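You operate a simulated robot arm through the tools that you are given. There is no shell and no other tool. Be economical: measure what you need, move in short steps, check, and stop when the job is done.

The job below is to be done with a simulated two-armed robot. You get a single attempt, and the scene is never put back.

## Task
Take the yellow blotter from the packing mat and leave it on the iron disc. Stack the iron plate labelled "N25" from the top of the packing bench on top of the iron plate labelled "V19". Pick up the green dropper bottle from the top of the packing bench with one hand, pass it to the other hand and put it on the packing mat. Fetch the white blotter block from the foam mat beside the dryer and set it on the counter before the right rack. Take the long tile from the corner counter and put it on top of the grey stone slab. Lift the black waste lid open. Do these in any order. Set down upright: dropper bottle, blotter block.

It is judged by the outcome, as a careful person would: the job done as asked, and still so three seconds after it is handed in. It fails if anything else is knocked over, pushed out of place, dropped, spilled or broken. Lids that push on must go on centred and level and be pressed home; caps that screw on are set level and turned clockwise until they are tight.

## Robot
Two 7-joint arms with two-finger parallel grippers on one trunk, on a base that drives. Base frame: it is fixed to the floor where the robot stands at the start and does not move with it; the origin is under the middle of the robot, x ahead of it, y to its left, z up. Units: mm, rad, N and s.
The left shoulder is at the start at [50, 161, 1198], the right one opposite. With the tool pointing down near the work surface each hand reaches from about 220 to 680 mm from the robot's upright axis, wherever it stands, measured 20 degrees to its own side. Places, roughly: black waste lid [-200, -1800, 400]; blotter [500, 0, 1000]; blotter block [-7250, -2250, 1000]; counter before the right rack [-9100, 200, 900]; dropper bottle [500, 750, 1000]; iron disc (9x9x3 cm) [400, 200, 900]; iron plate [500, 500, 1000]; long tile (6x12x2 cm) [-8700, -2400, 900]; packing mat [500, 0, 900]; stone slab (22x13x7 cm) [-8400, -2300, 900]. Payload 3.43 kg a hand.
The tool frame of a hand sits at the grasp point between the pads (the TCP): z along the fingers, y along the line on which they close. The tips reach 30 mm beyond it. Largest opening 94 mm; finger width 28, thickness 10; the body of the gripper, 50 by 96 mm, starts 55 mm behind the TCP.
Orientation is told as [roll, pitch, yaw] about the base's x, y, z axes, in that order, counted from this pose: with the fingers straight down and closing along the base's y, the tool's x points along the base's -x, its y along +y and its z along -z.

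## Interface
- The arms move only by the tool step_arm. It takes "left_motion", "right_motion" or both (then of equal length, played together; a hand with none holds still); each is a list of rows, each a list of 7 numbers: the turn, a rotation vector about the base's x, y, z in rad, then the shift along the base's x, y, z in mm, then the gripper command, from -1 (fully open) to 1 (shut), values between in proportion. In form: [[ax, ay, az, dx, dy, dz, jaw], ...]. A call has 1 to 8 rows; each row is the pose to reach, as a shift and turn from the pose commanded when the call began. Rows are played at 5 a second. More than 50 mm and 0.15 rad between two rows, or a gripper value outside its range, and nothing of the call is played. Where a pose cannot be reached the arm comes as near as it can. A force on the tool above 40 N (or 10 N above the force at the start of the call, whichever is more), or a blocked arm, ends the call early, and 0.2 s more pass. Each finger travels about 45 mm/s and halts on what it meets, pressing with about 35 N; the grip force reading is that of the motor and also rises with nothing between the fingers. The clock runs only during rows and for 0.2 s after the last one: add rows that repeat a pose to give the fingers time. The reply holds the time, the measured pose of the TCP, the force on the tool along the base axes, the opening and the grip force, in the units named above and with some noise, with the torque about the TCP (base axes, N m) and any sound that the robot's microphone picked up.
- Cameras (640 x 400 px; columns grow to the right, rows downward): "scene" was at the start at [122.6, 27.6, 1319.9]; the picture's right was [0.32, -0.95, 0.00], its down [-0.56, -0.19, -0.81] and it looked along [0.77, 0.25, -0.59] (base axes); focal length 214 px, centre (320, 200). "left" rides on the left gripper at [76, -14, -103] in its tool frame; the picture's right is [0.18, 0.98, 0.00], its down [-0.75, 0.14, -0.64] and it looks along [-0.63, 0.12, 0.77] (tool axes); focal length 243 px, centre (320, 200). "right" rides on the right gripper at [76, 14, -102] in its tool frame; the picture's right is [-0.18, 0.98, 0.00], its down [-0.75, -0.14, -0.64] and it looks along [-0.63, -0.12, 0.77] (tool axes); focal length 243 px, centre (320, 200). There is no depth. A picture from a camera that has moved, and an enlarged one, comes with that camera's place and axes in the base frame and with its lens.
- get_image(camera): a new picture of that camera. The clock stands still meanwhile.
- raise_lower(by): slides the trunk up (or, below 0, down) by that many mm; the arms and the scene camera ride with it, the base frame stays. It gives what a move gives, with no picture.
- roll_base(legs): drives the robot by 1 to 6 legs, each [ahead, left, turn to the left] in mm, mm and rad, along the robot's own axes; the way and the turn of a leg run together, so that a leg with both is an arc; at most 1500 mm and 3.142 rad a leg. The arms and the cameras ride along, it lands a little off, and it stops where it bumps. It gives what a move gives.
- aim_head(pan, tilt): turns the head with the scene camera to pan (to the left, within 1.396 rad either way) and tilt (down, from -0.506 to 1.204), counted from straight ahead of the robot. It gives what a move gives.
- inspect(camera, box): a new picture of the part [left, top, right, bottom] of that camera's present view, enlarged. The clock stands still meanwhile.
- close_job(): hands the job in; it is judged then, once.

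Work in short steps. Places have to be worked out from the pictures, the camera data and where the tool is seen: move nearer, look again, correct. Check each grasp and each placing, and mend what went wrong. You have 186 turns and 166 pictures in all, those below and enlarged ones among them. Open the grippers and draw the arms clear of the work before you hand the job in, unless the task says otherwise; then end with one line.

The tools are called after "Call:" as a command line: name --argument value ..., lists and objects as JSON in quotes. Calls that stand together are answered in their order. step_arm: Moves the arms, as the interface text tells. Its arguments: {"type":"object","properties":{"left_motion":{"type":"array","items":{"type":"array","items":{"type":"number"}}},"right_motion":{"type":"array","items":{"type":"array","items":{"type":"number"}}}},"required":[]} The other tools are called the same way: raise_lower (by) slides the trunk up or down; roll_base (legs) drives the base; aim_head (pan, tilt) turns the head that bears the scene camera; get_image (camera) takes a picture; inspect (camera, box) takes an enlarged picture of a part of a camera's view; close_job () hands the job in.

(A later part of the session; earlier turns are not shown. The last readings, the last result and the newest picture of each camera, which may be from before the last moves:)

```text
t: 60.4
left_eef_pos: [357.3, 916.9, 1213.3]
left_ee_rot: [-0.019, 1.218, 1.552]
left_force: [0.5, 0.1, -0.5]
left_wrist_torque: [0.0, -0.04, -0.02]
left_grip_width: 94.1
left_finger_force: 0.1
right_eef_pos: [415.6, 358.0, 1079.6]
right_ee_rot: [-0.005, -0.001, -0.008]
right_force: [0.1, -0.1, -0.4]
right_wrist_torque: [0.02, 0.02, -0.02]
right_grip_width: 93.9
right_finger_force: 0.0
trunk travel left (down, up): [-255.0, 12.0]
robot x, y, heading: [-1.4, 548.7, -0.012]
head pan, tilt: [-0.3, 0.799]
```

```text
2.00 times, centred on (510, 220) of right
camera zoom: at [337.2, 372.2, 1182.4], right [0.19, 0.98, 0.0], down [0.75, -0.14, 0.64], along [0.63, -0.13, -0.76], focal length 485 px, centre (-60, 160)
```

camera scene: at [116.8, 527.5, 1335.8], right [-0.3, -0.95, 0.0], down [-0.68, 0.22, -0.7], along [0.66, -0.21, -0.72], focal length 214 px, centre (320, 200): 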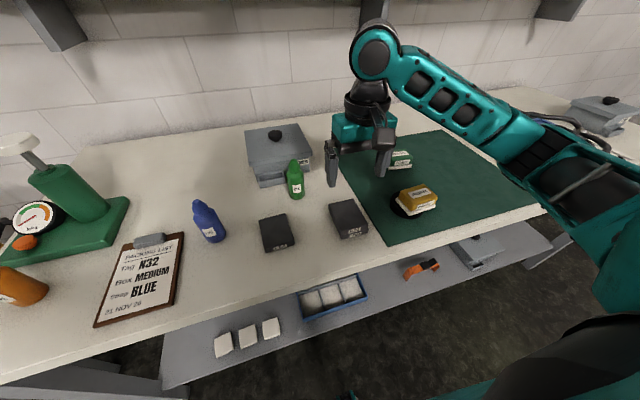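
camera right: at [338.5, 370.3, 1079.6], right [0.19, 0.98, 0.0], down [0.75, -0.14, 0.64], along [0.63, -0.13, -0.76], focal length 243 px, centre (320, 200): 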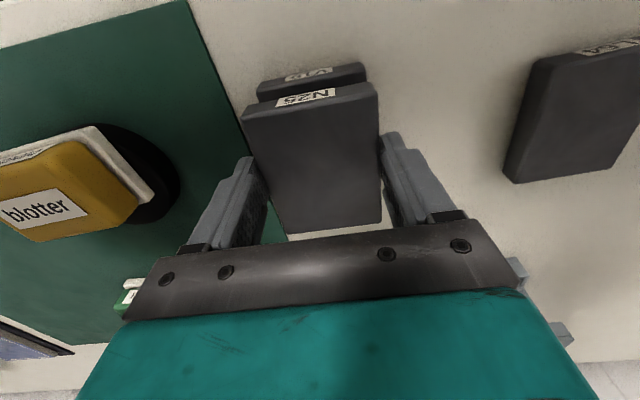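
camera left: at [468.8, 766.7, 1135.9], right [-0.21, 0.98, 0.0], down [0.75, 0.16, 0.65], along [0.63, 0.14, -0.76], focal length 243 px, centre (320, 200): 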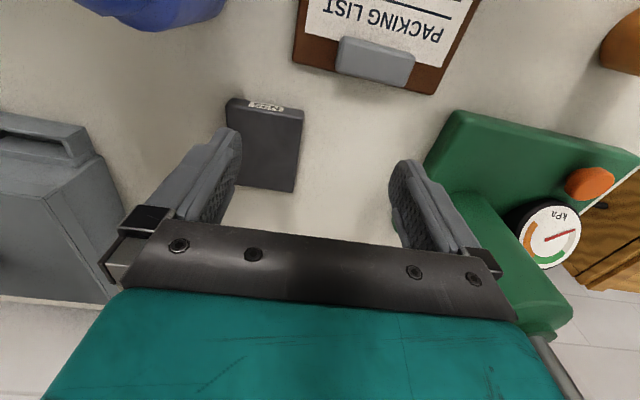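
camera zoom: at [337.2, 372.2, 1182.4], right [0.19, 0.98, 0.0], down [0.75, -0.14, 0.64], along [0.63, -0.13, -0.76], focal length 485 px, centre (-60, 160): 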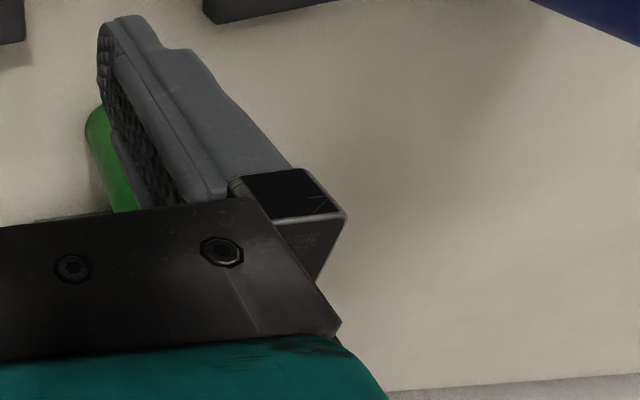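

The left hand took the attitude. I test that it reaches the handover area by moving it to about [450, 590, 1130].

Call:
step_arm --left_motion '[[0, 0, 0, 12, -42, -10, -1], [0, 0, 0, 24, -84, -20, -1], [0, 0, 0, 36, -126, -30, -1], [0, 0, 0, 48, -168, -40, -1], [0, 0, 0, 60, -210, -50, -1], [0, 0, 0, 72, -252, -60, -1], [0, 0, 0, 84, -290, -72, -1], [0, 0, 0, 93, -327, -83, -1]]'

Call:
get_image --camera "left"

Call:
get_image --camera "scene"

```text
t: 62.2
left_eef_pos: [450.3, 591.5, 1127.9]
left_ee_rot: [-0.02, 1.216, 1.552]
left_force: [-0.4, -0.9, 0.6]
left_wrist_torque: [0.03, -0.02, -0.02]
left_grip_width: 93.7
left_finger_force: 0.0
right_eef_pos: [413.9, 357.0, 1079.9]
right_ee_rot: [-0.005, -0.002, -0.009]
right_force: [0.6, -0.1, 0.3]
right_wrist_torque: [0.01, 0.0, 0.02]
right_grip_width: 93.8
right_finger_force: 0.1
trunk travel left (down, up): [-255.0, 12.0]
robot x, y, heading: [0.6, 555.8, -0.013]
head pan, tilt: [-0.3, 0.799]
```

```text
100 pictures are left
camera left: at [463.6, 661.9, 1236.0], right [-0.98, -0.06, 0.17], down [-0.14, 0.86, -0.48], along [-0.11, -0.5, -0.86], focal length 243 px, centre (320, 200)
```

left: 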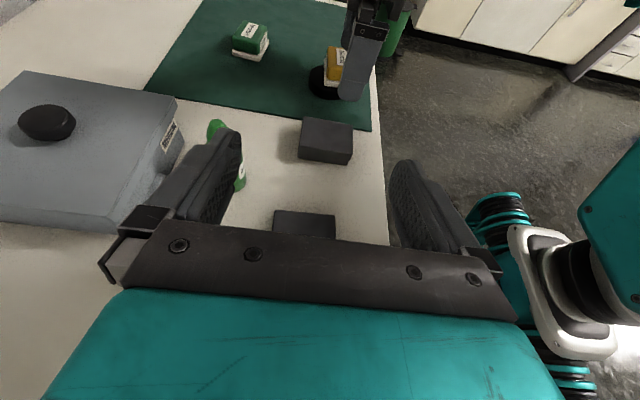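

```text
99 pictures are left
camera scene: at [117.2, 526.7, 1335.8], right [-0.3, -0.95, 0.0], down [-0.68, 0.22, -0.7], along [0.66, -0.21, -0.72], focal length 214 px, centre (320, 200)
```

scene: 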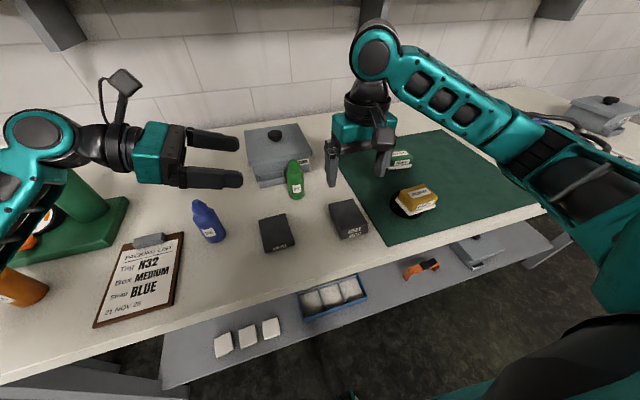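

The left hand reaches well. Now I bring the right hand over the green bottle (about [567, 455], top ≈1015).

Call:
step_arm --right_motion '[[0, 0, 0, 35, 22, 5, -1], [0, 0, 0, 70, 45, 5, -1], [0, 0, 0, 105, 67, 5, -1], [0, 0, 0.005, 135, 85, 5, -1], [0, 0, 0.008, 153, 96, 5, -1]]'

Call:
get_image --camera "right"

Call:
inspect --camera "scene" --box '[240, 90, 380, 220]'

```text
t: 63.4
left_eef_pos: [449.2, 592.0, 1127.9]
left_ee_rot: [-0.018, 1.218, 1.55]
left_force: [0.9, 0.5, 0.3]
left_wrist_torque: [-0.04, -0.01, 0.02]
left_grip_width: 94.3
left_finger_force: 0.0
right_eef_pos: [568.0, 457.1, 1083.9]
right_ee_rot: [-0.007, -0.002, 0.002]
right_force: [-0.5, -0.1, 0.1]
right_wrist_torque: [0.02, -0.03, 0.01]
right_grip_width: 94.1
right_finger_force: 0.1
trunk travel left (down, up): [-255.0, 12.0]
robot x, y, heading: [-1.8, 552.1, -0.006]
head pan, tilt: [-0.3, 0.799]
```

```text
98 pictures are left
camera right: at [490.6, 471.3, 1187.9], right [0.18, 0.98, -0.01], down [0.75, -0.14, 0.64], along [0.63, -0.12, -0.76], focal length 243 px, centre (320, 200)
```

right: 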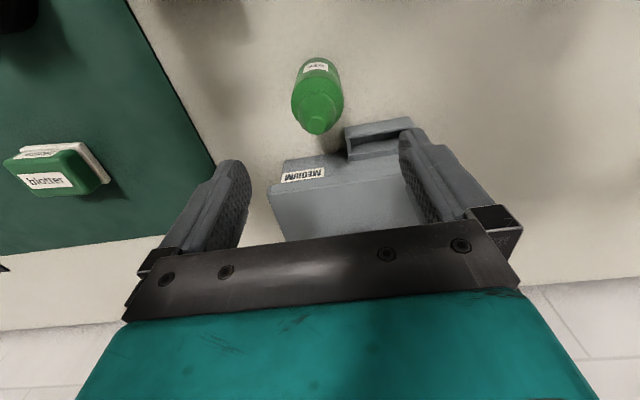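

```text
3.08 times, centred on (310, 155) of scene
camera zoom: at [117.1, 527.6, 1335.8], right [-0.3, -0.95, 0.0], down [-0.68, 0.22, -0.7], along [0.66, -0.21, -0.72], focal length 660 px, centre (351, 338)
```

zoom: 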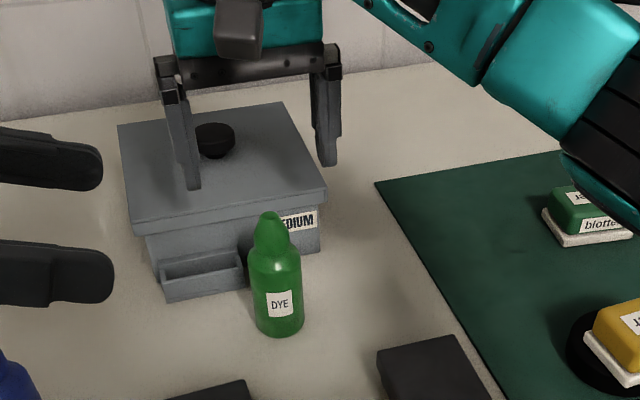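

The bottle is at about [562, 456], ~45 mm wide. I lower straight over it to z≈1010 first and check.

Call:
step_arm --right_motion '[[0, 0, 0, -6, -1, -35, -1], [0, 0, 0, -6, -1, -74, -1]]'

Call:
get_image --camera "right"

Call:
inspect --camera "scene" --box '[240, 110, 360, 220]'

```text
t: 64.0
left_eef_pos: [449.5, 592.1, 1128.1]
left_ee_rot: [-0.019, 1.217, 1.552]
left_force: [0.2, 0.5, 0.0]
left_wrist_torque: [0.02, -0.02, 0.01]
left_grip_width: 94.1
left_finger_force: 0.0
right_eef_pos: [563.0, 453.7, 1008.8]
right_ee_rot: [-0.005, -0.002, -0.002]
right_force: [-0.3, -0.4, 0.0]
right_wrist_torque: [0.02, 0.01, 0.04]
right_grip_width: 94.0
right_finger_force: 0.1
trunk travel left (down, up): [-255.0, 12.0]
robot x, y, heading: [3.3, 550.3, -0.011]
head pan, tilt: [-0.3, 0.799]
```

```text
96 pictures are left
camera right: at [486.1, 466.7, 1111.5], right [0.19, 0.98, -0.01], down [0.75, -0.14, 0.64], along [0.63, -0.12, -0.76], focal length 243 px, centre (320, 200)
```

right: 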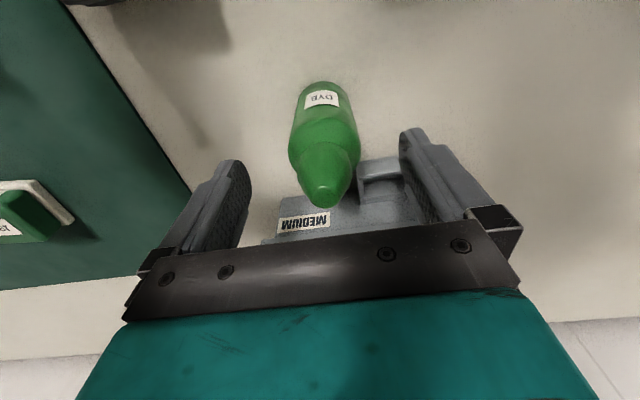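

```text
3.64 times, centred on (300, 165) of scene
camera zoom: at [117.2, 527.3, 1335.9], right [-0.3, -0.95, 0.0], down [-0.68, 0.22, -0.7], along [0.66, -0.21, -0.72], focal length 780 px, centre (393, 327)
```

zoom: 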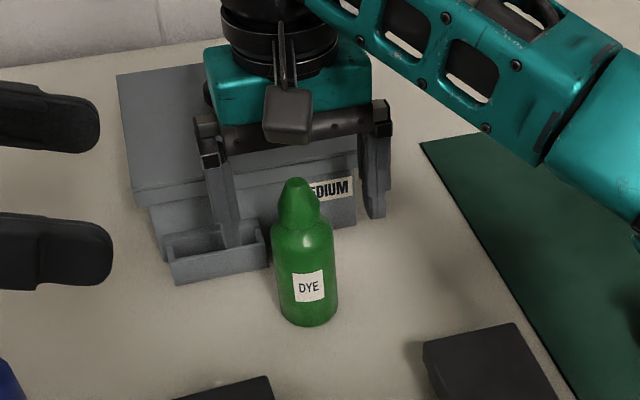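

Bottle axis ≈[565, 455], top ≈1013. I lower to z≈970 and close gently on the upper body.

Call:
step_arm --right_motion '[[0, 0, 0, 1, 1, -20, -1], [0, 0, 0, 1, 1, -39, -1], [0, 0, 0, 1, 1, -39, -0.2], [0, 0, 0, 1, 1, -39, 0.5], [0, 0, 0, 1, 1, -39, 0.9], [0, 0, 0, 1, 1, -39, 0.9], [0, 0, 0, 1, 1, -39, 0.9]]'

Call:
inspect --camera "scene" --box '[240, 110, 360, 220]'

```text
t: 65.6
left_eef_pos: [449.2, 593.2, 1127.3]
left_ee_rot: [-0.02, 1.218, 1.55]
left_force: [-0.5, -0.6, 0.6]
left_wrist_torque: [-0.02, -0.04, -0.02]
left_grip_width: 94.1
left_finger_force: 0.0
right_eef_pos: [562.3, 455.2, 971.5]
right_ee_rot: [-0.005, -0.003, -0.001]
right_force: [0.6, 0.4, -0.3]
right_wrist_torque: [0.04, 0.0, 0.0]
right_grip_width: 44.7
right_finger_force: 34.7
trunk travel left (down, up): [-255.0, 12.0]
robot x, y, heading: [2.0, 555.1, -0.008]
head pan, tilt: [-0.3, 0.799]
```

```text
3.64 times, centred on (300, 165) of scene
camera zoom: at [116.9, 527.4, 1335.8], right [-0.3, -0.95, 0.0], down [-0.68, 0.22, -0.7], along [0.66, -0.21, -0.72], focal length 780 px, centre (393, 327)
```

zoom: 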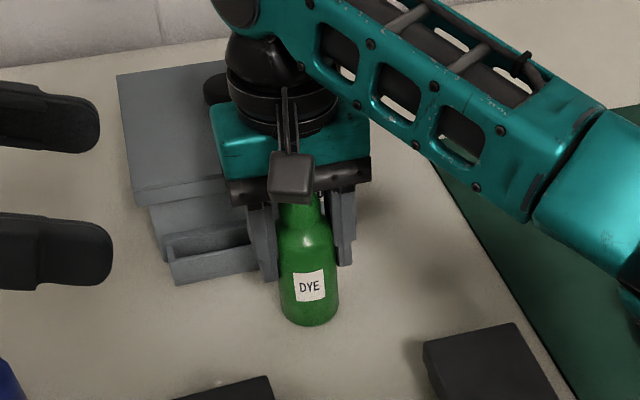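

Gripped at 45 mm. I lift the bottle and bring it to [450, 455], while the left hand lowers to the matching height.

Call:
step_arm --right_motion '[[0, 0, 0, 0, 0, 40, 0.9], [0, 0, 0, 0, 0, 80, 0.9], [0, 0, 0, -30, 0, 110, 0.9], [0, 0, 0, -70, 0, 120, 0.9], [0, 0, 0, -112, 0, 120, 0.9]]' --left_motion '[[0, 0, 0, 0, 0, -15, -1], [0, 0, 0, 0, 0, -30, -1], [0, 0, 0, 0, 0, -45, -1], [0, 0, 0, 0, 0, -60, -1], [0, 0, 0, 0, 0, -76, -1]]'

Call:
get_image --camera "left"

Call:
inspect --camera "scene" --box '[200, 70, 440, 230]'

Call:
get_image --camera "right"

```text
t: 66.8
left_eef_pos: [449.4, 590.1, 1055.7]
left_ee_rot: [-0.022, 1.217, 1.548]
left_force: [-0.8, -0.6, -0.1]
left_wrist_torque: [-0.02, 0.0, 0.01]
left_grip_width: 93.9
left_finger_force: 0.1
right_eef_pos: [446.3, 454.3, 1090.6]
right_ee_rot: [-0.005, -0.002, -0.002]
right_force: [0.1, 0.4, 0.3]
right_wrist_torque: [-0.01, 0.01, 0.03]
right_grip_width: 44.7
right_finger_force: 35.1
trunk travel left (down, up): [-255.0, 12.0]
robot x, y, heading: [0.5, 553.5, -0.01]
head pan, tilt: [-0.3, 0.799]
```

```text
93 pictures are left
camera left: at [463.2, 659.9, 1163.1], right [-0.98, -0.06, 0.17], down [-0.14, 0.86, -0.49], along [-0.11, -0.5, -0.86], focal length 243 px, centre (320, 200)
```

left: 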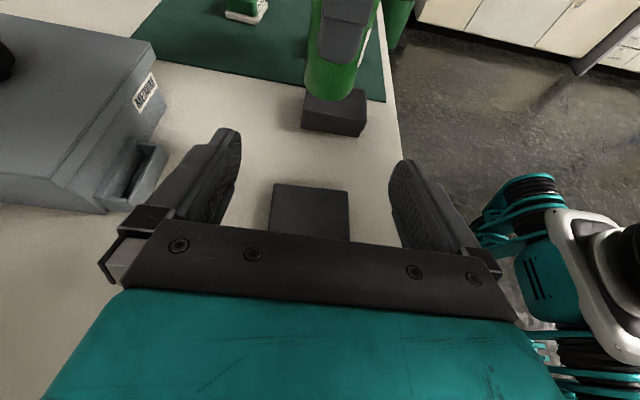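

```text
2.50 times, centred on (320, 150) of scene
camera zoom: at [116.6, 527.2, 1335.9], right [-0.3, -0.95, 0.0], down [-0.68, 0.22, -0.7], along [0.66, -0.21, -0.72], focal length 536 px, centre (320, 325)
```

zoom: 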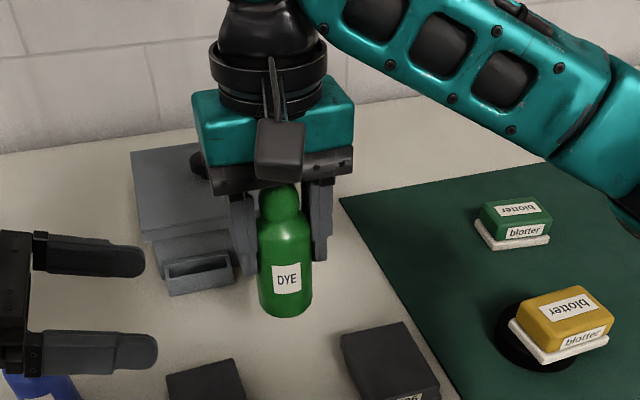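

```text
91 pictures are left
camera right: at [368.9, 467.7, 1193.7], right [0.19, 0.98, -0.01], down [0.75, -0.14, 0.64], along [0.63, -0.12, -0.76], focal length 243 px, centre (320, 200)
```

right: 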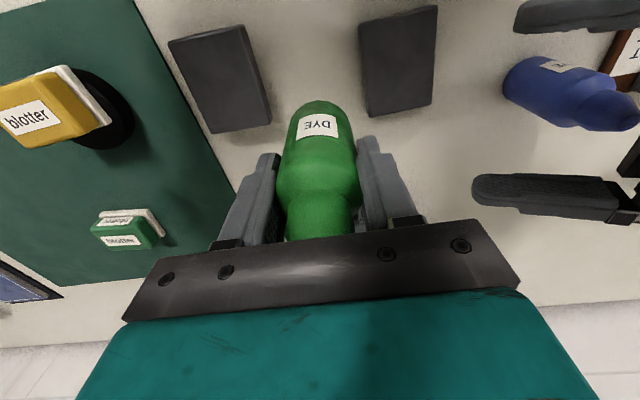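

The bottle axis is ≈[448, 455], base ≈1019. I move the left hand in along -y so its fingers straddle the lower body.

Call:
step_arm --left_motion '[[0, 0, 0, 0, -40, -3, -1], [0, 0, 0, 0, -75, -4, -1], [0, 0, 0, 0, -95, -4, -1]]'

Call:
get_image --camera "left"

Call:
inspect --camera "scene" --box '[220, 90, 400, 220]'

```text
t: 67.6
left_eef_pos: [449.9, 495.5, 1051.4]
left_ee_rot: [-0.019, 1.217, 1.554]
left_force: [-0.1, 0.7, 0.0]
left_wrist_torque: [-0.04, 0.01, 0.03]
left_grip_width: 94.1
left_finger_force: 0.1
right_eef_pos: [447.9, 453.4, 1091.7]
right_ee_rot: [-0.008, -0.001, -0.001]
right_force: [-0.5, -0.2, -1.6]
right_wrist_torque: [-0.02, -0.03, 0.0]
right_grip_width: 44.5
right_finger_force: 35.0
trunk travel left (down, up): [-255.0, 12.0]
robot x, y, heading: [-0.8, 548.9, -0.006]
head pan, tilt: [-0.3, 0.799]
```

```text
90 pictures are left
camera left: at [464.1, 566.4, 1160.0], right [-0.98, -0.06, 0.17], down [-0.14, 0.86, -0.48], along [-0.11, -0.5, -0.86], focal length 243 px, centre (320, 200)
```

left: 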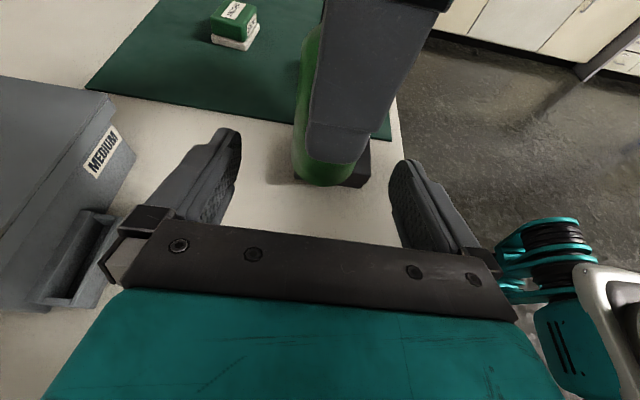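

```text
3.08 times, centred on (310, 155) of scene
camera zoom: at [117.0, 527.1, 1335.8], right [-0.3, -0.95, 0.0], down [-0.68, 0.22, -0.7], along [0.66, -0.21, -0.72], focal length 660 px, centre (351, 338)
```

zoom: 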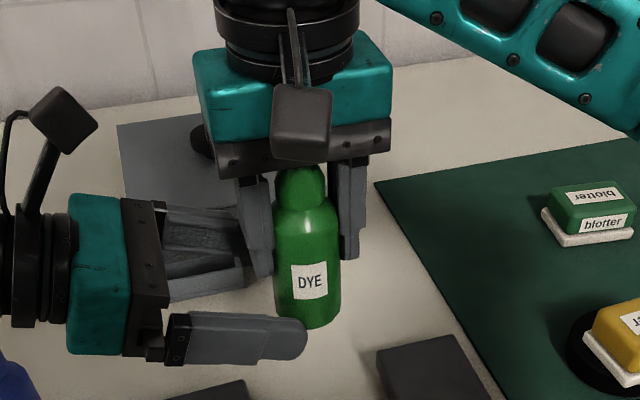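

Alignment is good with clear space all around. I advance 27 mm more and close the left fingers.

Call:
step_arm --left_motion '[[0, 0, 0, -1, -14, 0, -1], [0, 0, 0, -1, -27, 0, -1], [0, 0, 0, -1, -27, 0, -0.3], [0, 0, 0, -1, -27, 0, 0.3], [0, 0, 0, -1, -27, 0, 0.7], [0, 0, 0, -1, -27, 0, 0.7], [0, 0, 0, -1, -27, 0, 0.7]]'

Call:
inspect --camera "scene" --box '[220, 90, 400, 220]'

```text
t: 69.2
left_eef_pos: [446.5, 469.3, 1049.3]
left_ee_rot: [-0.017, 1.216, 1.55]
left_force: [-13.4, 2.8, 0.9]
left_wrist_torque: [-0.1, -0.06, -0.33]
left_grip_width: 44.5
left_finger_force: 35.1
right_eef_pos: [447.7, 453.1, 1090.0]
right_ee_rot: [-0.004, -0.005, -0.005]
right_force: [13.1, -2.4, -2.0]
right_wrist_torque: [-0.07, -0.5, 0.12]
right_grip_width: 44.3
right_finger_force: 34.8
trunk travel left (down, up): [-255.0, 12.0]
robot x, y, heading: [-0.8, 549.0, -0.008]
head pan, tilt: [-0.3, 0.799]
```

```text
3.08 times, centred on (310, 155) of scene
camera zoom: at [117.1, 527.3, 1335.8], right [-0.3, -0.95, 0.0], down [-0.68, 0.22, -0.7], along [0.66, -0.21, -0.72], focal length 660 px, centre (351, 338)
```

zoom: 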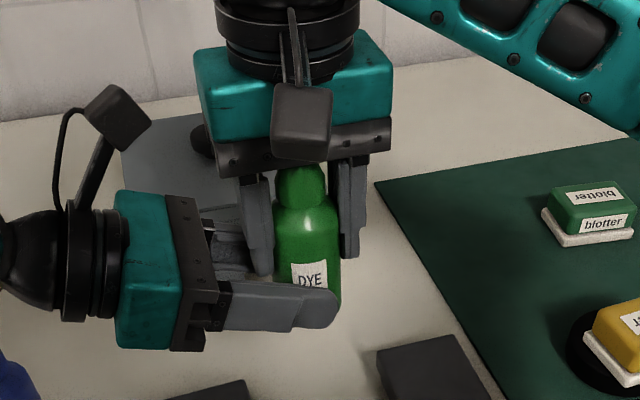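

Both hands hold it, with a slight sideways preload. I relieve that, open the right hand just a little and draw it straight up.

Call:
step_arm --left_motion '[[0, 0, 0, -2, 0, 0, 0.7], [0, 0, 0, -2, 0, 0, 0.7], [0, 0, 0, -2, 0, 0, 0.7], [0, 0, 0, -2, 0, 0, 0.7], [0, 0, 0, -2, 0, 0, 0.7], [0, 0, 0, -2, 0, 0, 0.7], [0, 0, 0, -2, 0, 0, 0.7], [0, 0, 0, -2, 0, 0, 0.7]]' --right_motion '[[0, 0, 0, 0, 0, 0, 0.9], [0, 0, 0, 0, 0, 0, 0.2], [0, 0, 0, 0, 0, 0, -0.34], [0, 0, 0, 0, 0, 0, -0.34], [0, 0, 0, 0, 0, 25, -0.34], [0, 0, 0, 0, 0, 60, -0.34], [0, 0, 0, 0, 0, 100, -0.34], [0, 0, 0, 0, 0, 130, -0.34]]'

Call:
get_image --camera "scene"

Call:
get_image --camera "left"

```text
t: 71.0
left_eef_pos: [445.8, 469.6, 1049.9]
left_ee_rot: [-0.022, 1.218, 1.549]
left_force: [0.3, 0.2, 0.5]
left_wrist_torque: [0.04, 0.01, 0.02]
left_grip_width: 44.7
left_finger_force: 35.6
right_eef_pos: [448.1, 455.9, 1223.8]
right_ee_rot: [-0.007, -0.002, 0.0]
right_force: [-0.8, -0.6, -0.3]
right_wrist_torque: [0.03, -0.02, 0.03]
right_grip_width: 62.9
right_finger_force: 0.0
trunk travel left (down, up): [-255.0, 12.0]
robot x, y, heading: [-2.9, 554.1, -0.005]
head pan, tilt: [-0.3, 0.799]
```

```text
87 pictures are left
camera scene: at [116.8, 527.4, 1335.8], right [-0.3, -0.95, 0.0], down [-0.68, 0.22, -0.7], along [0.66, -0.21, -0.72], focal length 214 px, centre (320, 200)
```

scene: 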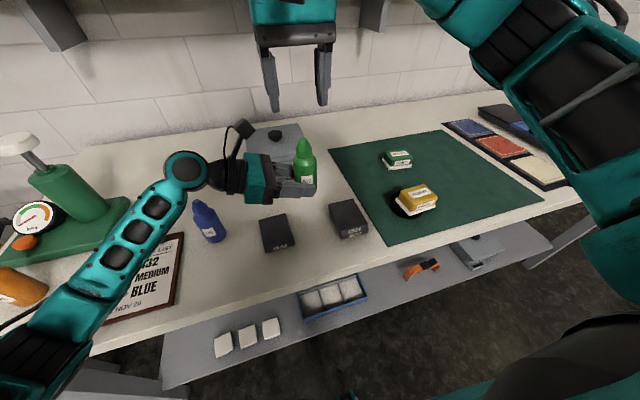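

```text
86 pictures are left
camera left: at [460.1, 539.9, 1158.1], right [-0.98, -0.06, 0.17], down [-0.14, 0.86, -0.49], along [-0.11, -0.5, -0.86], focal length 243 px, centre (320, 200)
```

left: 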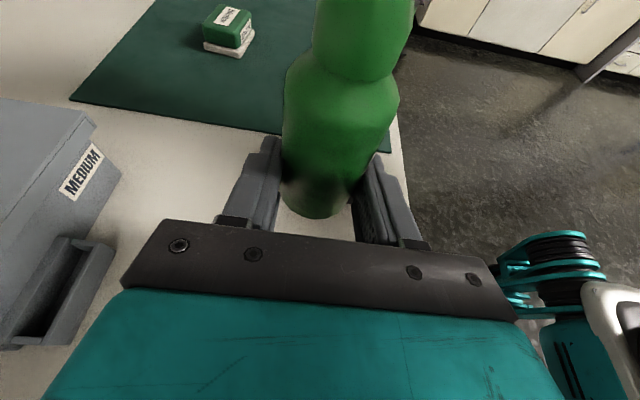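

The left hand holds the bottle firmly. I draw the right hand back to its side, then drive right 300 mm.

Call:
step_arm --right_motion '[[0, 0, 0, -25, -35, 5, -0.5], [0, 0, 0, -50, -75, 10, -1], [0, 0, 0, -80, -112, 10, -1], [0, 0, 0, -105, -150, 10, -1], [0, 0, 0, -110, -195, 10, -1], [0, 0, 0, -110, -240, 10, -1]]'

Call:
roll_base --legs '[[0, -300, 0.008]]'

Call:
step_arm --left_motion '[[0, 0, 0, 20, 20, 0, 0.7], [0, 0, 0, 42, 40, 0, 0.7], [0, 0, 0, 63, 58, 0, 0.7], [0, 0, 0, 84, 76, 0, 0.7]]'

Call:
get_image --camera "scene"

Call:
get_image --camera "left"

```text
t: 72.4
left_eef_pos: [446.4, 469.0, 1049.1]
left_ee_rot: [-0.02, 1.216, 1.55]
left_force: [-0.3, -0.3, 0.0]
left_wrist_torque: [0.03, 0.02, -0.01]
left_grip_width: 44.6
left_finger_force: 35.6
right_eef_pos: [336.7, 212.6, 1232.9]
right_ee_rot: [-0.006, -0.001, 0.001]
right_force: [0.7, 0.0, 0.3]
right_wrist_torque: [0.02, 0.02, -0.03]
right_grip_width: 94.1
right_finger_force: 0.0
trunk travel left (down, up): [-255.0, 12.0]
robot x, y, heading: [0.9, 554.1, -0.009]
head pan, tilt: [-0.3, 0.799]
```

```text
t: 74.4
left_eef_pos: [445.5, 176.5, 1048.9]
left_ee_rot: [-0.019, 1.216, 1.558]
left_force: [-0.9, 0.1, 0.7]
left_wrist_torque: [0.04, 0.01, -0.05]
left_grip_width: 44.6
left_finger_force: 34.9
right_eef_pos: [338.1, -79.7, 1231.5]
right_ee_rot: [-0.004, -0.002, 0.005]
right_force: [1.0, 0.0, 0.4]
right_wrist_torque: [0.04, 0.0, 0.03]
right_grip_width: 94.0
right_finger_force: 0.0
trunk travel left (down, up): [-255.0, 12.0]
robot x, y, heading: [-2.4, 259.8, -0.005]
head pan, tilt: [-0.3, 0.799]
```

```text
t: 75.4
left_eef_pos: [529.5, 252.2, 1048.5]
left_ee_rot: [-0.018, 1.218, 1.555]
left_force: [-0.6, 0.4, -0.9]
left_wrist_torque: [-0.01, 0.02, 0.02]
left_grip_width: 44.2
left_finger_force: 35.2
right_eef_pos: [337.7, -78.0, 1233.3]
right_ee_rot: [-0.005, -0.001, 0.004]
right_force: [0.4, 0.6, -0.2]
right_wrist_torque: [0.02, 0.0, 0.0]
right_grip_width: 93.8
right_finger_force: 0.1
trunk travel left (down, up): [-255.0, 12.0]
robot x, y, heading: [-4.3, 255.5, 0.001]
head pan, tilt: [-0.3, 0.799]
```

```text
85 pictures are left
camera scene: at [116.0, 234.0, 1335.8], right [-0.3, -0.95, 0.0], down [-0.68, 0.21, -0.7], along [0.67, -0.21, -0.72], focal length 214 px, centre (320, 200)
```

scene: 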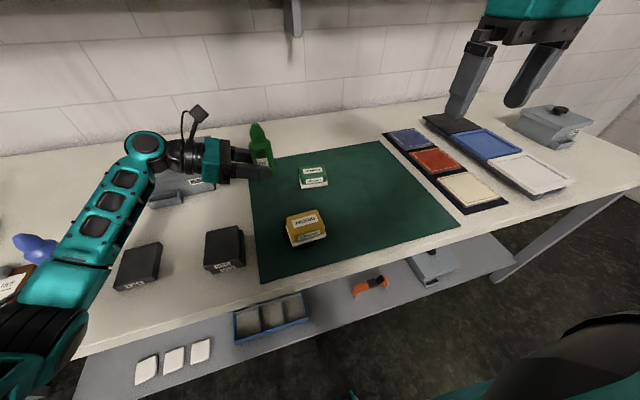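

```text
84 pictures are left
camera left: at [543.6, 323.5, 1156.8], right [-0.98, -0.07, 0.17], down [-0.14, 0.86, -0.49], along [-0.11, -0.5, -0.86], focal length 243 px, centre (320, 200)
```

left: 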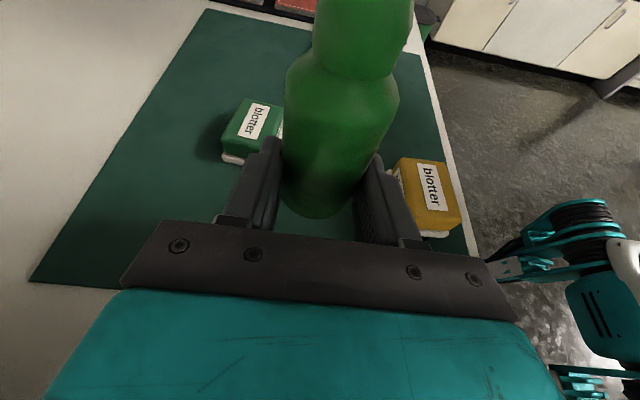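

The landing spot [529, 225] is clear on the mat. I shift 13 mm further in and lower to just above the mat.

Call:
step_arm --left_motion '[[0, 0, 0, 0, -13, -35, 0.7], [0, 0, 0, 0, -13, -75, 0.7], [0, 0, 0, 0, -13, -105, 0.7]]'

Call:
inspect --camera "scene" --box '[160, 120, 360, 260]'

```text
t: 76.2
left_eef_pos: [528.5, 238.8, 942.2]
left_ee_rot: [-0.018, 1.216, 1.556]
left_force: [0.1, -0.3, 0.3]
left_wrist_torque: [0.03, 0.02, 0.02]
left_grip_width: 44.6
left_finger_force: 34.7
right_eef_pos: [337.3, -78.5, 1232.8]
right_ee_rot: [-0.006, -0.002, 0.007]
right_force: [0.1, -0.2, -0.1]
right_wrist_torque: [-0.03, 0.02, -0.01]
right_grip_width: 94.0
right_finger_force: 0.0
trunk travel left (down, up): [-255.0, 12.0]
robot x, y, heading: [0.8, 260.9, -0.002]
head pan, tilt: [-0.3, 0.799]
```

```text
2.86 times, centred on (260, 190) of scene
camera zoom: at [115.9, 233.8, 1335.8], right [-0.3, -0.95, 0.0], down [-0.68, 0.21, -0.7], along [0.67, -0.21, -0.72], focal length 613 px, centre (491, 229)
```

zoom: 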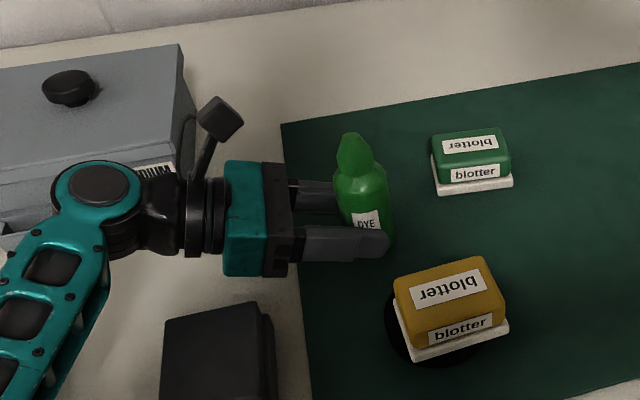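

Clear of neighbours. I lower in small steps until it touches.

Call:
step_arm --left_motion '[[0, 0, 0, 0, 0, -4, 0.7], [0, 0, 0, 0, 0, -7, 0.7], [0, 0, 0, 0, 0, -9, 0.7], [0, 0, 0, 0, 0, -11, 0.7]]'

Call:
inspect --camera "scene" --box '[220, 140, 320, 230]'

```text
t: 77.2
left_eef_pos: [528.9, 240.9, 933.5]
left_ee_rot: [-0.023, 1.217, 1.556]
left_force: [-0.5, -0.2, 1.0]
left_wrist_torque: [0.0, 0.03, 0.01]
left_grip_width: 44.5
left_finger_force: 34.6
right_eef_pos: [338.3, -79.0, 1231.7]
right_ee_rot: [-0.004, -0.002, 0.005]
right_force: [0.3, 0.7, 0.3]
right_wrist_torque: [-0.04, -0.04, -0.02]
right_grip_width: 93.8
right_finger_force: 0.0
trunk travel left (down, up): [-255.0, 12.0]
robot x, y, heading: [-0.9, 255.8, -0.007]
head pan, tilt: [-0.3, 0.799]
```

```text
4.44 times, centred on (270, 185) of scene
camera zoom: at [115.6, 233.8, 1335.9], right [-0.3, -0.95, 0.0], down [-0.68, 0.21, -0.7], along [0.67, -0.21, -0.72], focal length 953 px, centre (542, 267)
```

zoom: 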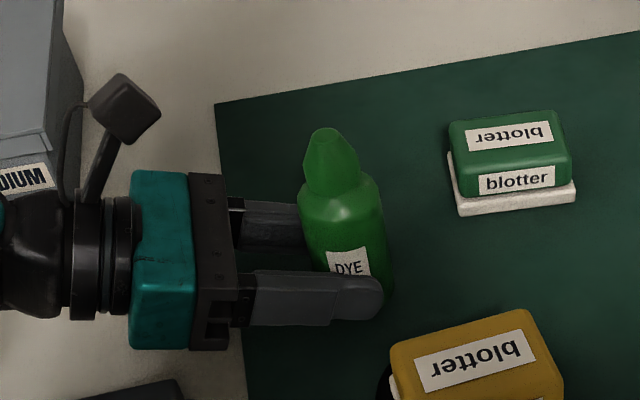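

No firm contact yet; a few millimetres more.

Call:
step_arm --left_motion '[[0, 0, 0, 0, 0, -2, 0.7], [0, 0, 0, 0, 0, -4, 0.7], [0, 0, 0, 0, 0, -6, 0.7], [0, 0, 0, 0, 0, -8, 0.7]]'

```text
t: 78.2
left_eef_pos: [529.1, 240.6, 931.1]
left_ee_rot: [-0.041, 1.226, 1.54]
left_force: [1.5, -0.3, 25.4]
left_wrist_torque: [-0.35, 0.35, 0.05]
left_grip_width: 44.9
left_finger_force: 34.9
right_eef_pos: [335.6, -78.5, 1234.5]
right_ee_rot: [-0.006, -0.005, 0.004]
right_force: [-0.7, 0.3, 0.3]
right_wrist_torque: [0.02, 0.03, 0.03]
right_grip_width: 94.1
right_finger_force: 0.0
trunk travel left (down, up): [-255.0, 12.0]
robot x, y, heading: [-2.3, 256.1, 0.002]
head pan, tilt: [-0.3, 0.799]
```

Firm contact (25 N). I ease the push off, open, and withdraw along the finger axis.

Call:
step_arm --left_motion '[[0, 0, 0, 0, 0, 0, 0.5], [0, 0, 0, 0, 0, 0, 0], [0, 0, 0, 0, 0, 0, -1], [0, 0, 0, 0, 0, 0, -1], [0, 0, 0, 0, 20, 7, -1], [0, 0, 0, 0, 50, 20, -1], [0, 0, 0, 0, 85, 45, -1], [0, 0, 0, 0, 105, 85, -1]]'

Call:
get_image --camera "scene"

Call:
get_image --camera "left"

```text
t: 80.0
left_eef_pos: [528.1, 343.5, 1009.3]
left_ee_rot: [-0.016, 1.216, 1.559]
left_force: [0.5, -0.1, -0.3]
left_wrist_torque: [-0.02, -0.01, 0.01]
left_grip_width: 94.2
left_finger_force: 0.0
right_eef_pos: [337.9, -78.7, 1231.8]
right_ee_rot: [-0.005, -0.002, 0.007]
right_force: [0.0, -0.2, 0.3]
right_wrist_torque: [0.03, -0.02, -0.01]
right_grip_width: 93.9
right_finger_force: 0.0
trunk travel left (down, up): [-255.0, 12.0]
robot x, y, heading: [-0.8, 257.6, -0.001]
head pan, tilt: [-0.3, 0.799]
```

```text
81 pictures are left
camera scene: at [115.5, 233.9, 1335.8], right [-0.3, -0.95, 0.0], down [-0.68, 0.21, -0.7], along [0.67, -0.21, -0.72], focal length 214 px, centre (320, 200)
```

scene: 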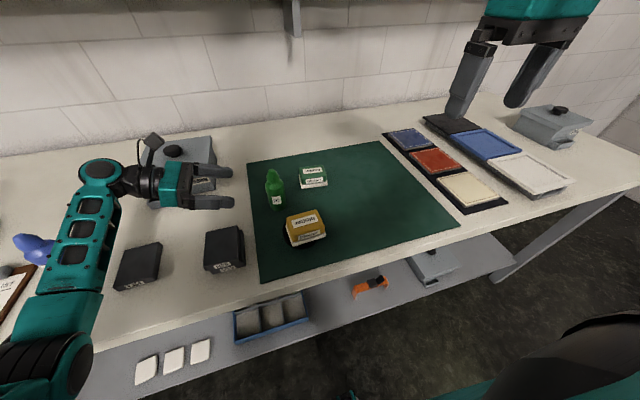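

```text
80 pictures are left
camera left: at [541.4, 413.8, 1118.0], right [-0.98, -0.07, 0.17], down [-0.14, 0.86, -0.48], along [-0.11, -0.5, -0.86], focal length 243 px, centre (320, 200)
```

left: 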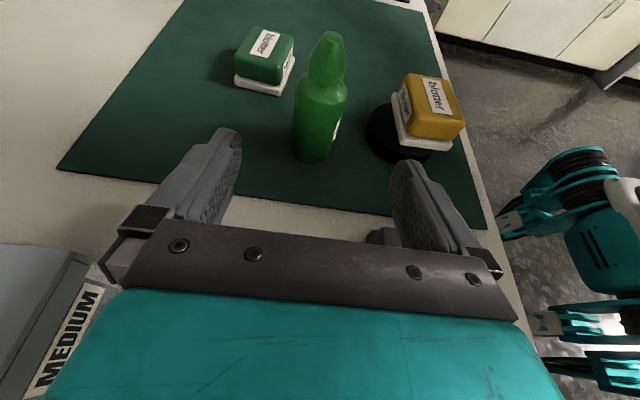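

The bottle stands upright on the mat. I now raise and retract the left arm while turning it back to tool-down.

Call:
step_arm --left_motion '[[0, 0, 0, -10, 10, 40, -1], [0, 0, 0, -20, 20, 80, -1], [0.0729, -0.0729, -0.1041, -45, 45, 110, -1], [0.1458, -0.1458, -0.2082, -75, 75, 130, -1], [0.2187, -0.2187, -0.3123, -105, 105, 150, -1], [0.2916, -0.2916, -0.4164, -135, 135, 170, -1], [0.3645, -0.3645, -0.5205, -165, 165, 185, -1], [0.4374, -0.4374, -0.6246, -190, 195, 200, -1]]'

Call:
step_arm --left_motion '[[0.0729, -0.0729, -0.1041, 0, 10, 0, -1], [0.1458, -0.1458, -0.2082, 0, 20, 0, -1], [0.2187, -0.2187, -0.3123, 0, 30, 0, -1], [0.2916, -0.2916, -0.4164, 0, 30, 0, -1], [0.3645, -0.3645, -0.5205, 0, 30, 0, -1], [0.4374, -0.4374, -0.6246, 0, 30, 0, -1], [0.5103, -0.5103, -0.7287, 0, 30, 0, -1]]'

Call:
aim_head --pan -1.39 --tilt 0.3

Call:
get_image --camera "scene"

```text
t: 81.8
left_eef_pos: [339.6, 539.1, 1214.5]
left_ee_rot: [-0.332, 0.631, 0.649]
left_force: [-0.4, -0.7, -0.2]
left_wrist_torque: [0.01, 0.0, 0.02]
left_grip_width: 94.0
left_finger_force: 0.0
right_eef_pos: [336.8, -79.1, 1233.4]
right_ee_rot: [-0.005, -0.003, 0.006]
right_force: [-0.8, 0.0, 0.3]
right_wrist_torque: [0.02, -0.04, 0.0]
right_grip_width: 93.7
right_finger_force: 0.1
trunk travel left (down, up): [-255.0, 12.0]
robot x, y, heading: [-0.2, 258.8, -0.002]
head pan, tilt: [-0.3, 0.799]
```

```text
t: 83.4
left_eef_pos: [339.1, 570.1, 1211.7]
left_ee_rot: [-0.008, -0.006, -0.005]
left_force: [0.4, -0.4, -0.1]
left_wrist_torque: [0.01, 0.03, -0.03]
left_grip_width: 94.0
left_finger_force: 0.0
right_eef_pos: [337.5, -79.0, 1233.0]
right_ee_rot: [-0.005, -0.002, 0.006]
right_force: [-0.4, 0.3, 1.4]
right_wrist_torque: [0.0, 0.0, 0.0]
right_grip_width: 94.3
right_finger_force: 0.1
trunk travel left (down, up): [-255.0, 12.0]
robot x, y, heading: [-1.1, 256.6, -0.002]
head pan, tilt: [-0.3, 0.799]
```

```text
t: 84.8
left_eef_pos: [339.5, 570.5, 1211.0]
left_ee_rot: [-0.008, -0.004, -0.003]
left_force: [0.0, 0.3, 0.3]
left_wrist_torque: [0.02, 0.02, -0.02]
left_grip_width: 94.0
left_finger_force: 0.1
right_eef_pos: [338.3, -78.3, 1233.0]
right_ee_rot: [-0.006, 0.0, 0.005]
right_force: [0.0, -0.8, -0.6]
right_wrist_torque: [0.02, 0.03, 0.05]
right_grip_width: 93.9
right_finger_force: 0.0
trunk travel left (down, up): [-255.0, 12.0]
robot x, y, heading: [1.6, 257.3, -0.003]
head pan, tilt: [-1.389, 0.3]
```

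```text
79 pictures are left
camera scene: at [55.5, 166.1, 1380.2], right [-0.98, -0.18, 0.0], down [-0.05, 0.29, -0.96], along [0.17, -0.94, -0.3], focal length 214 px, centre (320, 200)
```

scene: 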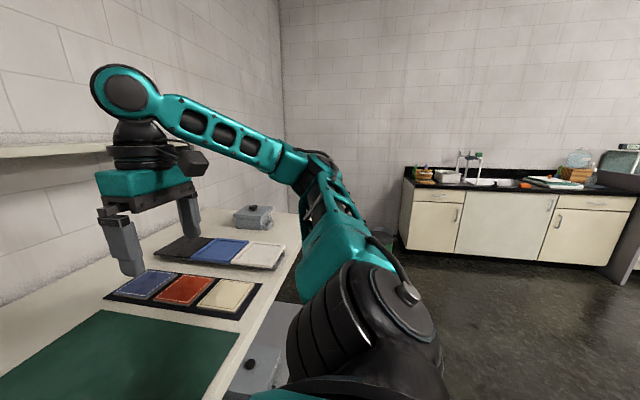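

I back away from the bench, turn right to face the waste bin area, and look.

Call:
roll_base --legs '[[-700, 0, 0], [0, 0, -1.57]]'

Call:
aim_head --pan 0.2 --tilt 0.35

Call:
get_image --camera "scene"

```text
t: 92.4
left_eef_pos: [-376.8, -76.5, 1211.1]
left_ee_rot: [-0.008, -0.005, -1.552]
left_force: [-1.0, 0.1, 0.1]
left_wrist_torque: [0.0, 0.04, -0.01]
left_grip_width: 94.1
left_finger_force: 0.0
right_eef_pos: [-1026.1, -89.1, 1232.5]
right_ee_rot: [-0.006, -0.002, -1.542]
right_force: [0.5, 0.0, 0.4]
right_wrist_torque: [0.01, -0.03, -0.02]
right_grip_width: 93.7
right_finger_force: 0.0
trunk travel left (down, up): [-255.0, 12.0]
robot x, y, heading: [-694.3, 255.3, -1.552]
head pan, tilt: [-1.389, 0.3]
```

```text
t: 94.0
left_eef_pos: [-376.7, -75.2, 1211.2]
left_ee_rot: [-0.007, -0.006, -1.552]
left_force: [-0.5, 0.1, 1.1]
left_wrist_torque: [0.01, 0.01, -0.01]
left_grip_width: 94.0
left_finger_force: 0.0
right_eef_pos: [-1025.5, -88.7, 1232.1]
right_ee_rot: [-0.006, -0.001, -1.544]
right_force: [-0.1, -0.4, -0.4]
right_wrist_torque: [-0.02, -0.01, 0.0]
right_grip_width: 93.7
right_finger_force: 0.0
trunk travel left (down, up): [-255.0, 12.0]
robot x, y, heading: [-700.6, 260.4, -1.548]
head pan, tilt: [0.201, 0.351]
```

```text
78 pictures are left
camera scene: at [-676.3, 126.0, 1375.5], right [-0.98, -0.22, 0.0], down [-0.08, 0.34, -0.94], along [0.21, -0.92, -0.34], focal length 214 px, centre (320, 200)
```

scene: 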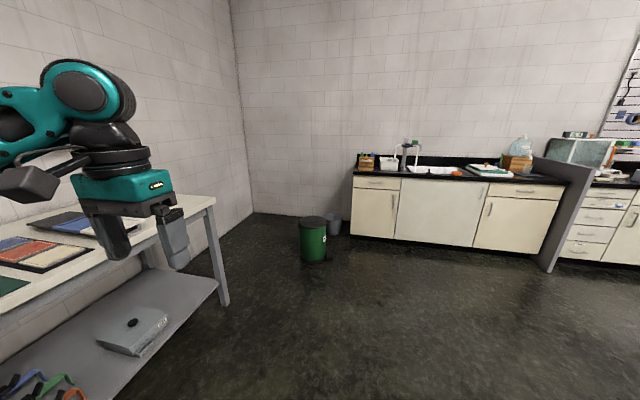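

The green bin with the black lid stands ahead at about [-165, -1770]. I zoom in to see its lid and hinge.

Call:
inspect --camera "scene" --box '[270, 190, 360, 280]'

```text
4.44 times, centred on (315, 235) of scene
camera zoom: at [-676.3, 126.0, 1375.5], right [-0.98, -0.22, 0.0], down [-0.08, 0.34, -0.94], along [0.21, -0.92, -0.34], focal length 953 px, centre (342, 44)
```

zoom: 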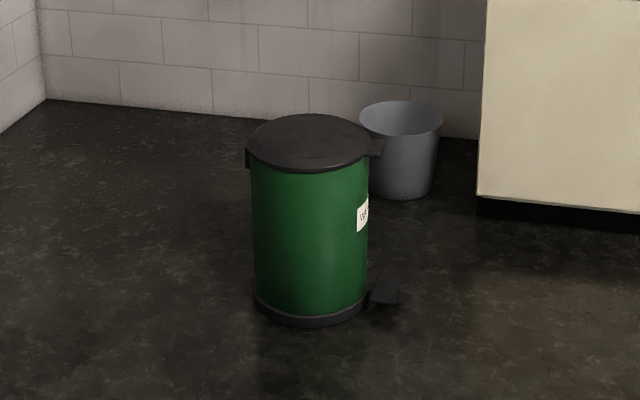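

The lid's tab (and pedal) point toward -x, hinge on the +x side; tab near [-316, -1830, 400]. I drive to about [-800, -1700] and face +x, so the right hand can lift the tab.

Call:
roll_base --legs '[[1000, -60, 0], [950, -60, 0], [0, 0, 1.55]]'

Call:
aim_head --pan -0.2 --tilt 0.9

Call:
get_image --camera "scene"

```text
t: 107.7
left_eef_pos: [-443.6, -1419.0, 1211.7]
left_ee_rot: [-0.007, -0.005, -0.038]
left_force: [-0.2, 0.0, 0.1]
left_wrist_torque: [-0.01, -0.01, -0.01]
left_grip_width: 94.2
left_finger_force: 0.1
right_eef_pos: [-467.0, -2068.2, 1232.1]
right_ee_rot: [-0.005, 0.0, -0.028]
right_force: [0.6, 0.0, -0.1]
right_wrist_torque: [-0.04, 0.0, 0.0]
right_grip_width: 93.9
right_finger_force: 0.1
trunk travel left (down, up): [-255.0, 12.0]
robot x, y, heading: [-795.2, -1724.1, -0.036]
head pan, tilt: [0.201, 0.351]
```

```text
t: 108.6
left_eef_pos: [-444.3, -1419.6, 1210.8]
left_ee_rot: [-0.008, -0.005, -0.038]
left_force: [-0.2, -0.4, -0.4]
left_wrist_torque: [-0.01, 0.0, 0.01]
left_grip_width: 93.9
left_finger_force: 0.0
right_eef_pos: [-466.7, -2068.9, 1231.7]
right_ee_rot: [-0.004, -0.002, -0.027]
right_force: [0.5, -0.6, -0.2]
right_wrist_torque: [-0.02, -0.02, 0.01]
right_grip_width: 93.9
right_finger_force: 0.0
trunk travel left (down, up): [-255.0, 12.0]
robot x, y, heading: [-795.1, -1715.6, -0.038]
head pan, tilt: [-0.201, 0.901]
```

```text
76 pictures are left
camera scene: at [-681.1, -1739.6, 1328.0], right [-0.23, -0.97, 0.0], down [-0.76, 0.18, -0.62], along [0.6, -0.14, -0.78], focal length 214 px, centre (320, 200)
```

scene: 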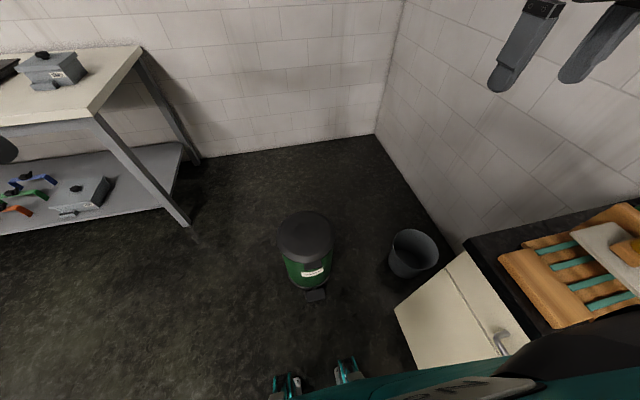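

I zoom on the bin for the tab's position.

Call:
inspect --camera "scene" --box '[260, 195, 360, 310]'

```text
3.48 times, centred on (310, 252) of scene
camera zoom: at [-681.1, -1739.6, 1328.0], right [-0.23, -0.97, 0.0], down [-0.76, 0.18, -0.62], along [0.6, -0.14, -0.78], focal length 746 px, centre (355, 17)
```

zoom: 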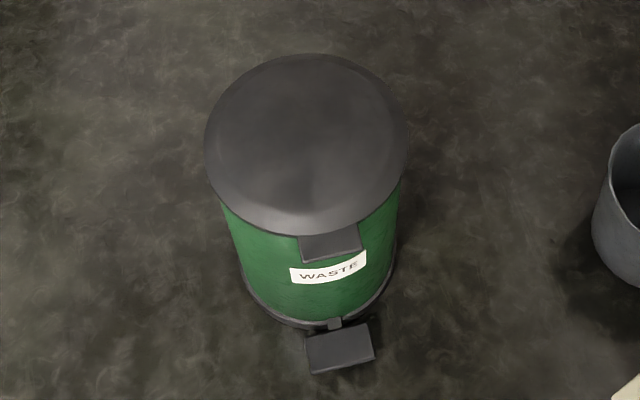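

Tab outer end is ≈[-342, -1792, 398], lid radius ≈139. The counter is close on the right, so I shift the base left a bit, square the heading, and bring the right hand inward, tilting it forward step by step.

Call:
roll_base --legs '[[0, 100, 0.037]]'

Call:
step_arm --right_motion '[[0, -0.12, 0, 0, 30, 0, -1], [0, -0.24, 0, 0, 60, 0, -1], [0, -0.36, 0, 0, 90, 0, -1], [0, -0.48, 0, 0, 120, 0, 0], [0, -0.6, 0, 0, 150, 0, 1], [0, -0.72, 0, 0, 180, 0, 1], [0, -0.84, 0, 0, 180, 0, 1], [0, -0.96, 0, 0, 180, 0, 1]]'

Call:
raise_lower --by -225

Call:
get_image --camera "scene"

```text
t: 109.8
left_eef_pos: [-453.4, -1305.6, 1211.0]
left_ee_rot: [-0.008, -0.004, 0.001]
left_force: [-0.4, 1.2, -0.3]
left_wrist_torque: [-0.01, 0.0, 0.01]
left_grip_width: 94.1
left_finger_force: 0.1
right_eef_pos: [-453.4, -1955.2, 1233.6]
right_ee_rot: [-0.007, -0.002, 0.011]
right_force: [0.3, 0.6, 0.1]
right_wrist_torque: [-0.03, 0.01, 0.0]
right_grip_width: 94.2
right_finger_force: 0.1
trunk travel left (down, up): [-255.0, 12.0]
robot x, y, heading: [-792.7, -1623.0, 0.006]
head pan, tilt: [-0.201, 0.901]
```

```text
t: 111.6
left_eef_pos: [-453.1, -1307.2, 1210.7]
left_ee_rot: [-0.008, -0.004, 0.002]
left_force: [0.8, 0.1, -1.0]
left_wrist_torque: [0.01, 0.02, 0.02]
left_grip_width: 94.1
left_finger_force: 0.0
right_eef_pos: [-427.5, -1763.4, 1252.8]
right_ee_rot: [-0.021, -0.962, 0.017]
right_force: [0.6, -0.6, -0.4]
right_wrist_torque: [0.02, 0.0, -0.03]
right_grip_width: 0.1
right_finger_force: 9.0
right hand out of reach, approached as far as the arm can: row 7, 8
trunk travel left (down, up): [-255.0, 12.0]
robot x, y, heading: [-790.3, -1620.8, 0.008]
head pan, tilt: [-0.201, 0.901]
```

```text
t: 114.0
left_eef_pos: [-453.7, -1308.0, 987.1]
left_ee_rot: [-0.006, -0.006, 0.002]
left_force: [-0.8, 0.0, 0.3]
left_wrist_torque: [0.0, 0.01, 0.02]
left_grip_width: 93.8
left_finger_force: 0.0
right_eef_pos: [-428.2, -1764.3, 1026.6]
right_ee_rot: [-0.021, -0.96, 0.018]
right_force: [-0.6, 0.2, -0.7]
right_wrist_torque: [0.01, 0.01, 0.0]
right_grip_width: 0.0
right_finger_force: 32.9
trunk travel left (down, up): [-30.0, 237.0]
robot x, y, heading: [-793.6, -1620.1, 0.005]
head pan, tilt: [-0.201, 0.901]
```

```text
74 pictures are left
camera scene: at [-679.0, -1636.1, 1103.0], right [-0.2, -0.98, 0.0], down [-0.77, 0.15, -0.62], along [0.61, -0.12, -0.78], focal length 214 px, centre (320, 200)
```

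scene: 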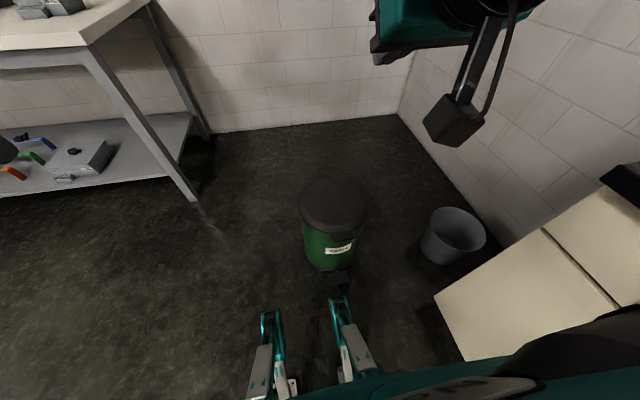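

The prongs have ~100 mm of room to the pedal. I lower the right hand (fingers closed, pointing forward-down) in front of the bin.

Call:
step_arm --right_motion '[[0, 0, 0, 0, -5, -48, 1], [0, 0, 0, 0, -10, -96, 1], [0, 0, 0, 0, -14, -144, 1], [0, 0, 0, 0, -18, -192, 1], [0, 0, 0, 0, -22, -240, 1], [0, 0, 0, 0, -26, -288, 1], [0, 0, 0, 0, -28, -336, 1], [0, 0, 0, 0, -28, -384, 1]]'

Call:
get_image --camera "scene"

```text
t: 115.8
left_eef_pos: [-454.1, -1307.9, 987.6]
left_ee_rot: [-0.006, -0.006, 0.002]
left_force: [0.2, 0.1, -0.6]
left_wrist_torque: [0.02, 0.03, -0.02]
left_grip_width: 94.1
left_finger_force: 0.1
right_eef_pos: [-427.5, -1788.7, 641.5]
right_ee_rot: [-0.023, -0.965, 0.018]
right_force: [-0.1, 0.1, -0.6]
right_wrist_torque: [0.01, 0.05, -0.01]
right_grip_width: 0.0
right_finger_force: 32.9
right hand out of reach, approached as far as the arm can: row 1, 2, 3, 4, 5
trunk travel left (down, up): [-30.0, 237.0]
robot x, y, heading: [-788.9, -1622.7, 0.009]
head pan, tilt: [-0.201, 0.901]
```

```text
73 pictures are left
camera scene: at [-678.9, -1636.1, 1103.0], right [-0.2, -0.98, 0.0], down [-0.77, 0.15, -0.62], along [0.61, -0.12, -0.78], focal length 214 px, centre (320, 200)
```

scene: 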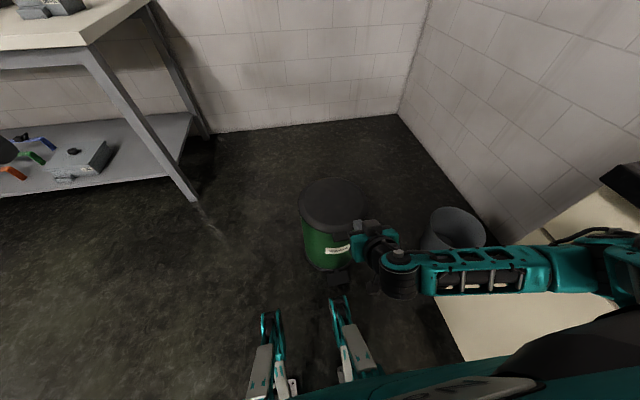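

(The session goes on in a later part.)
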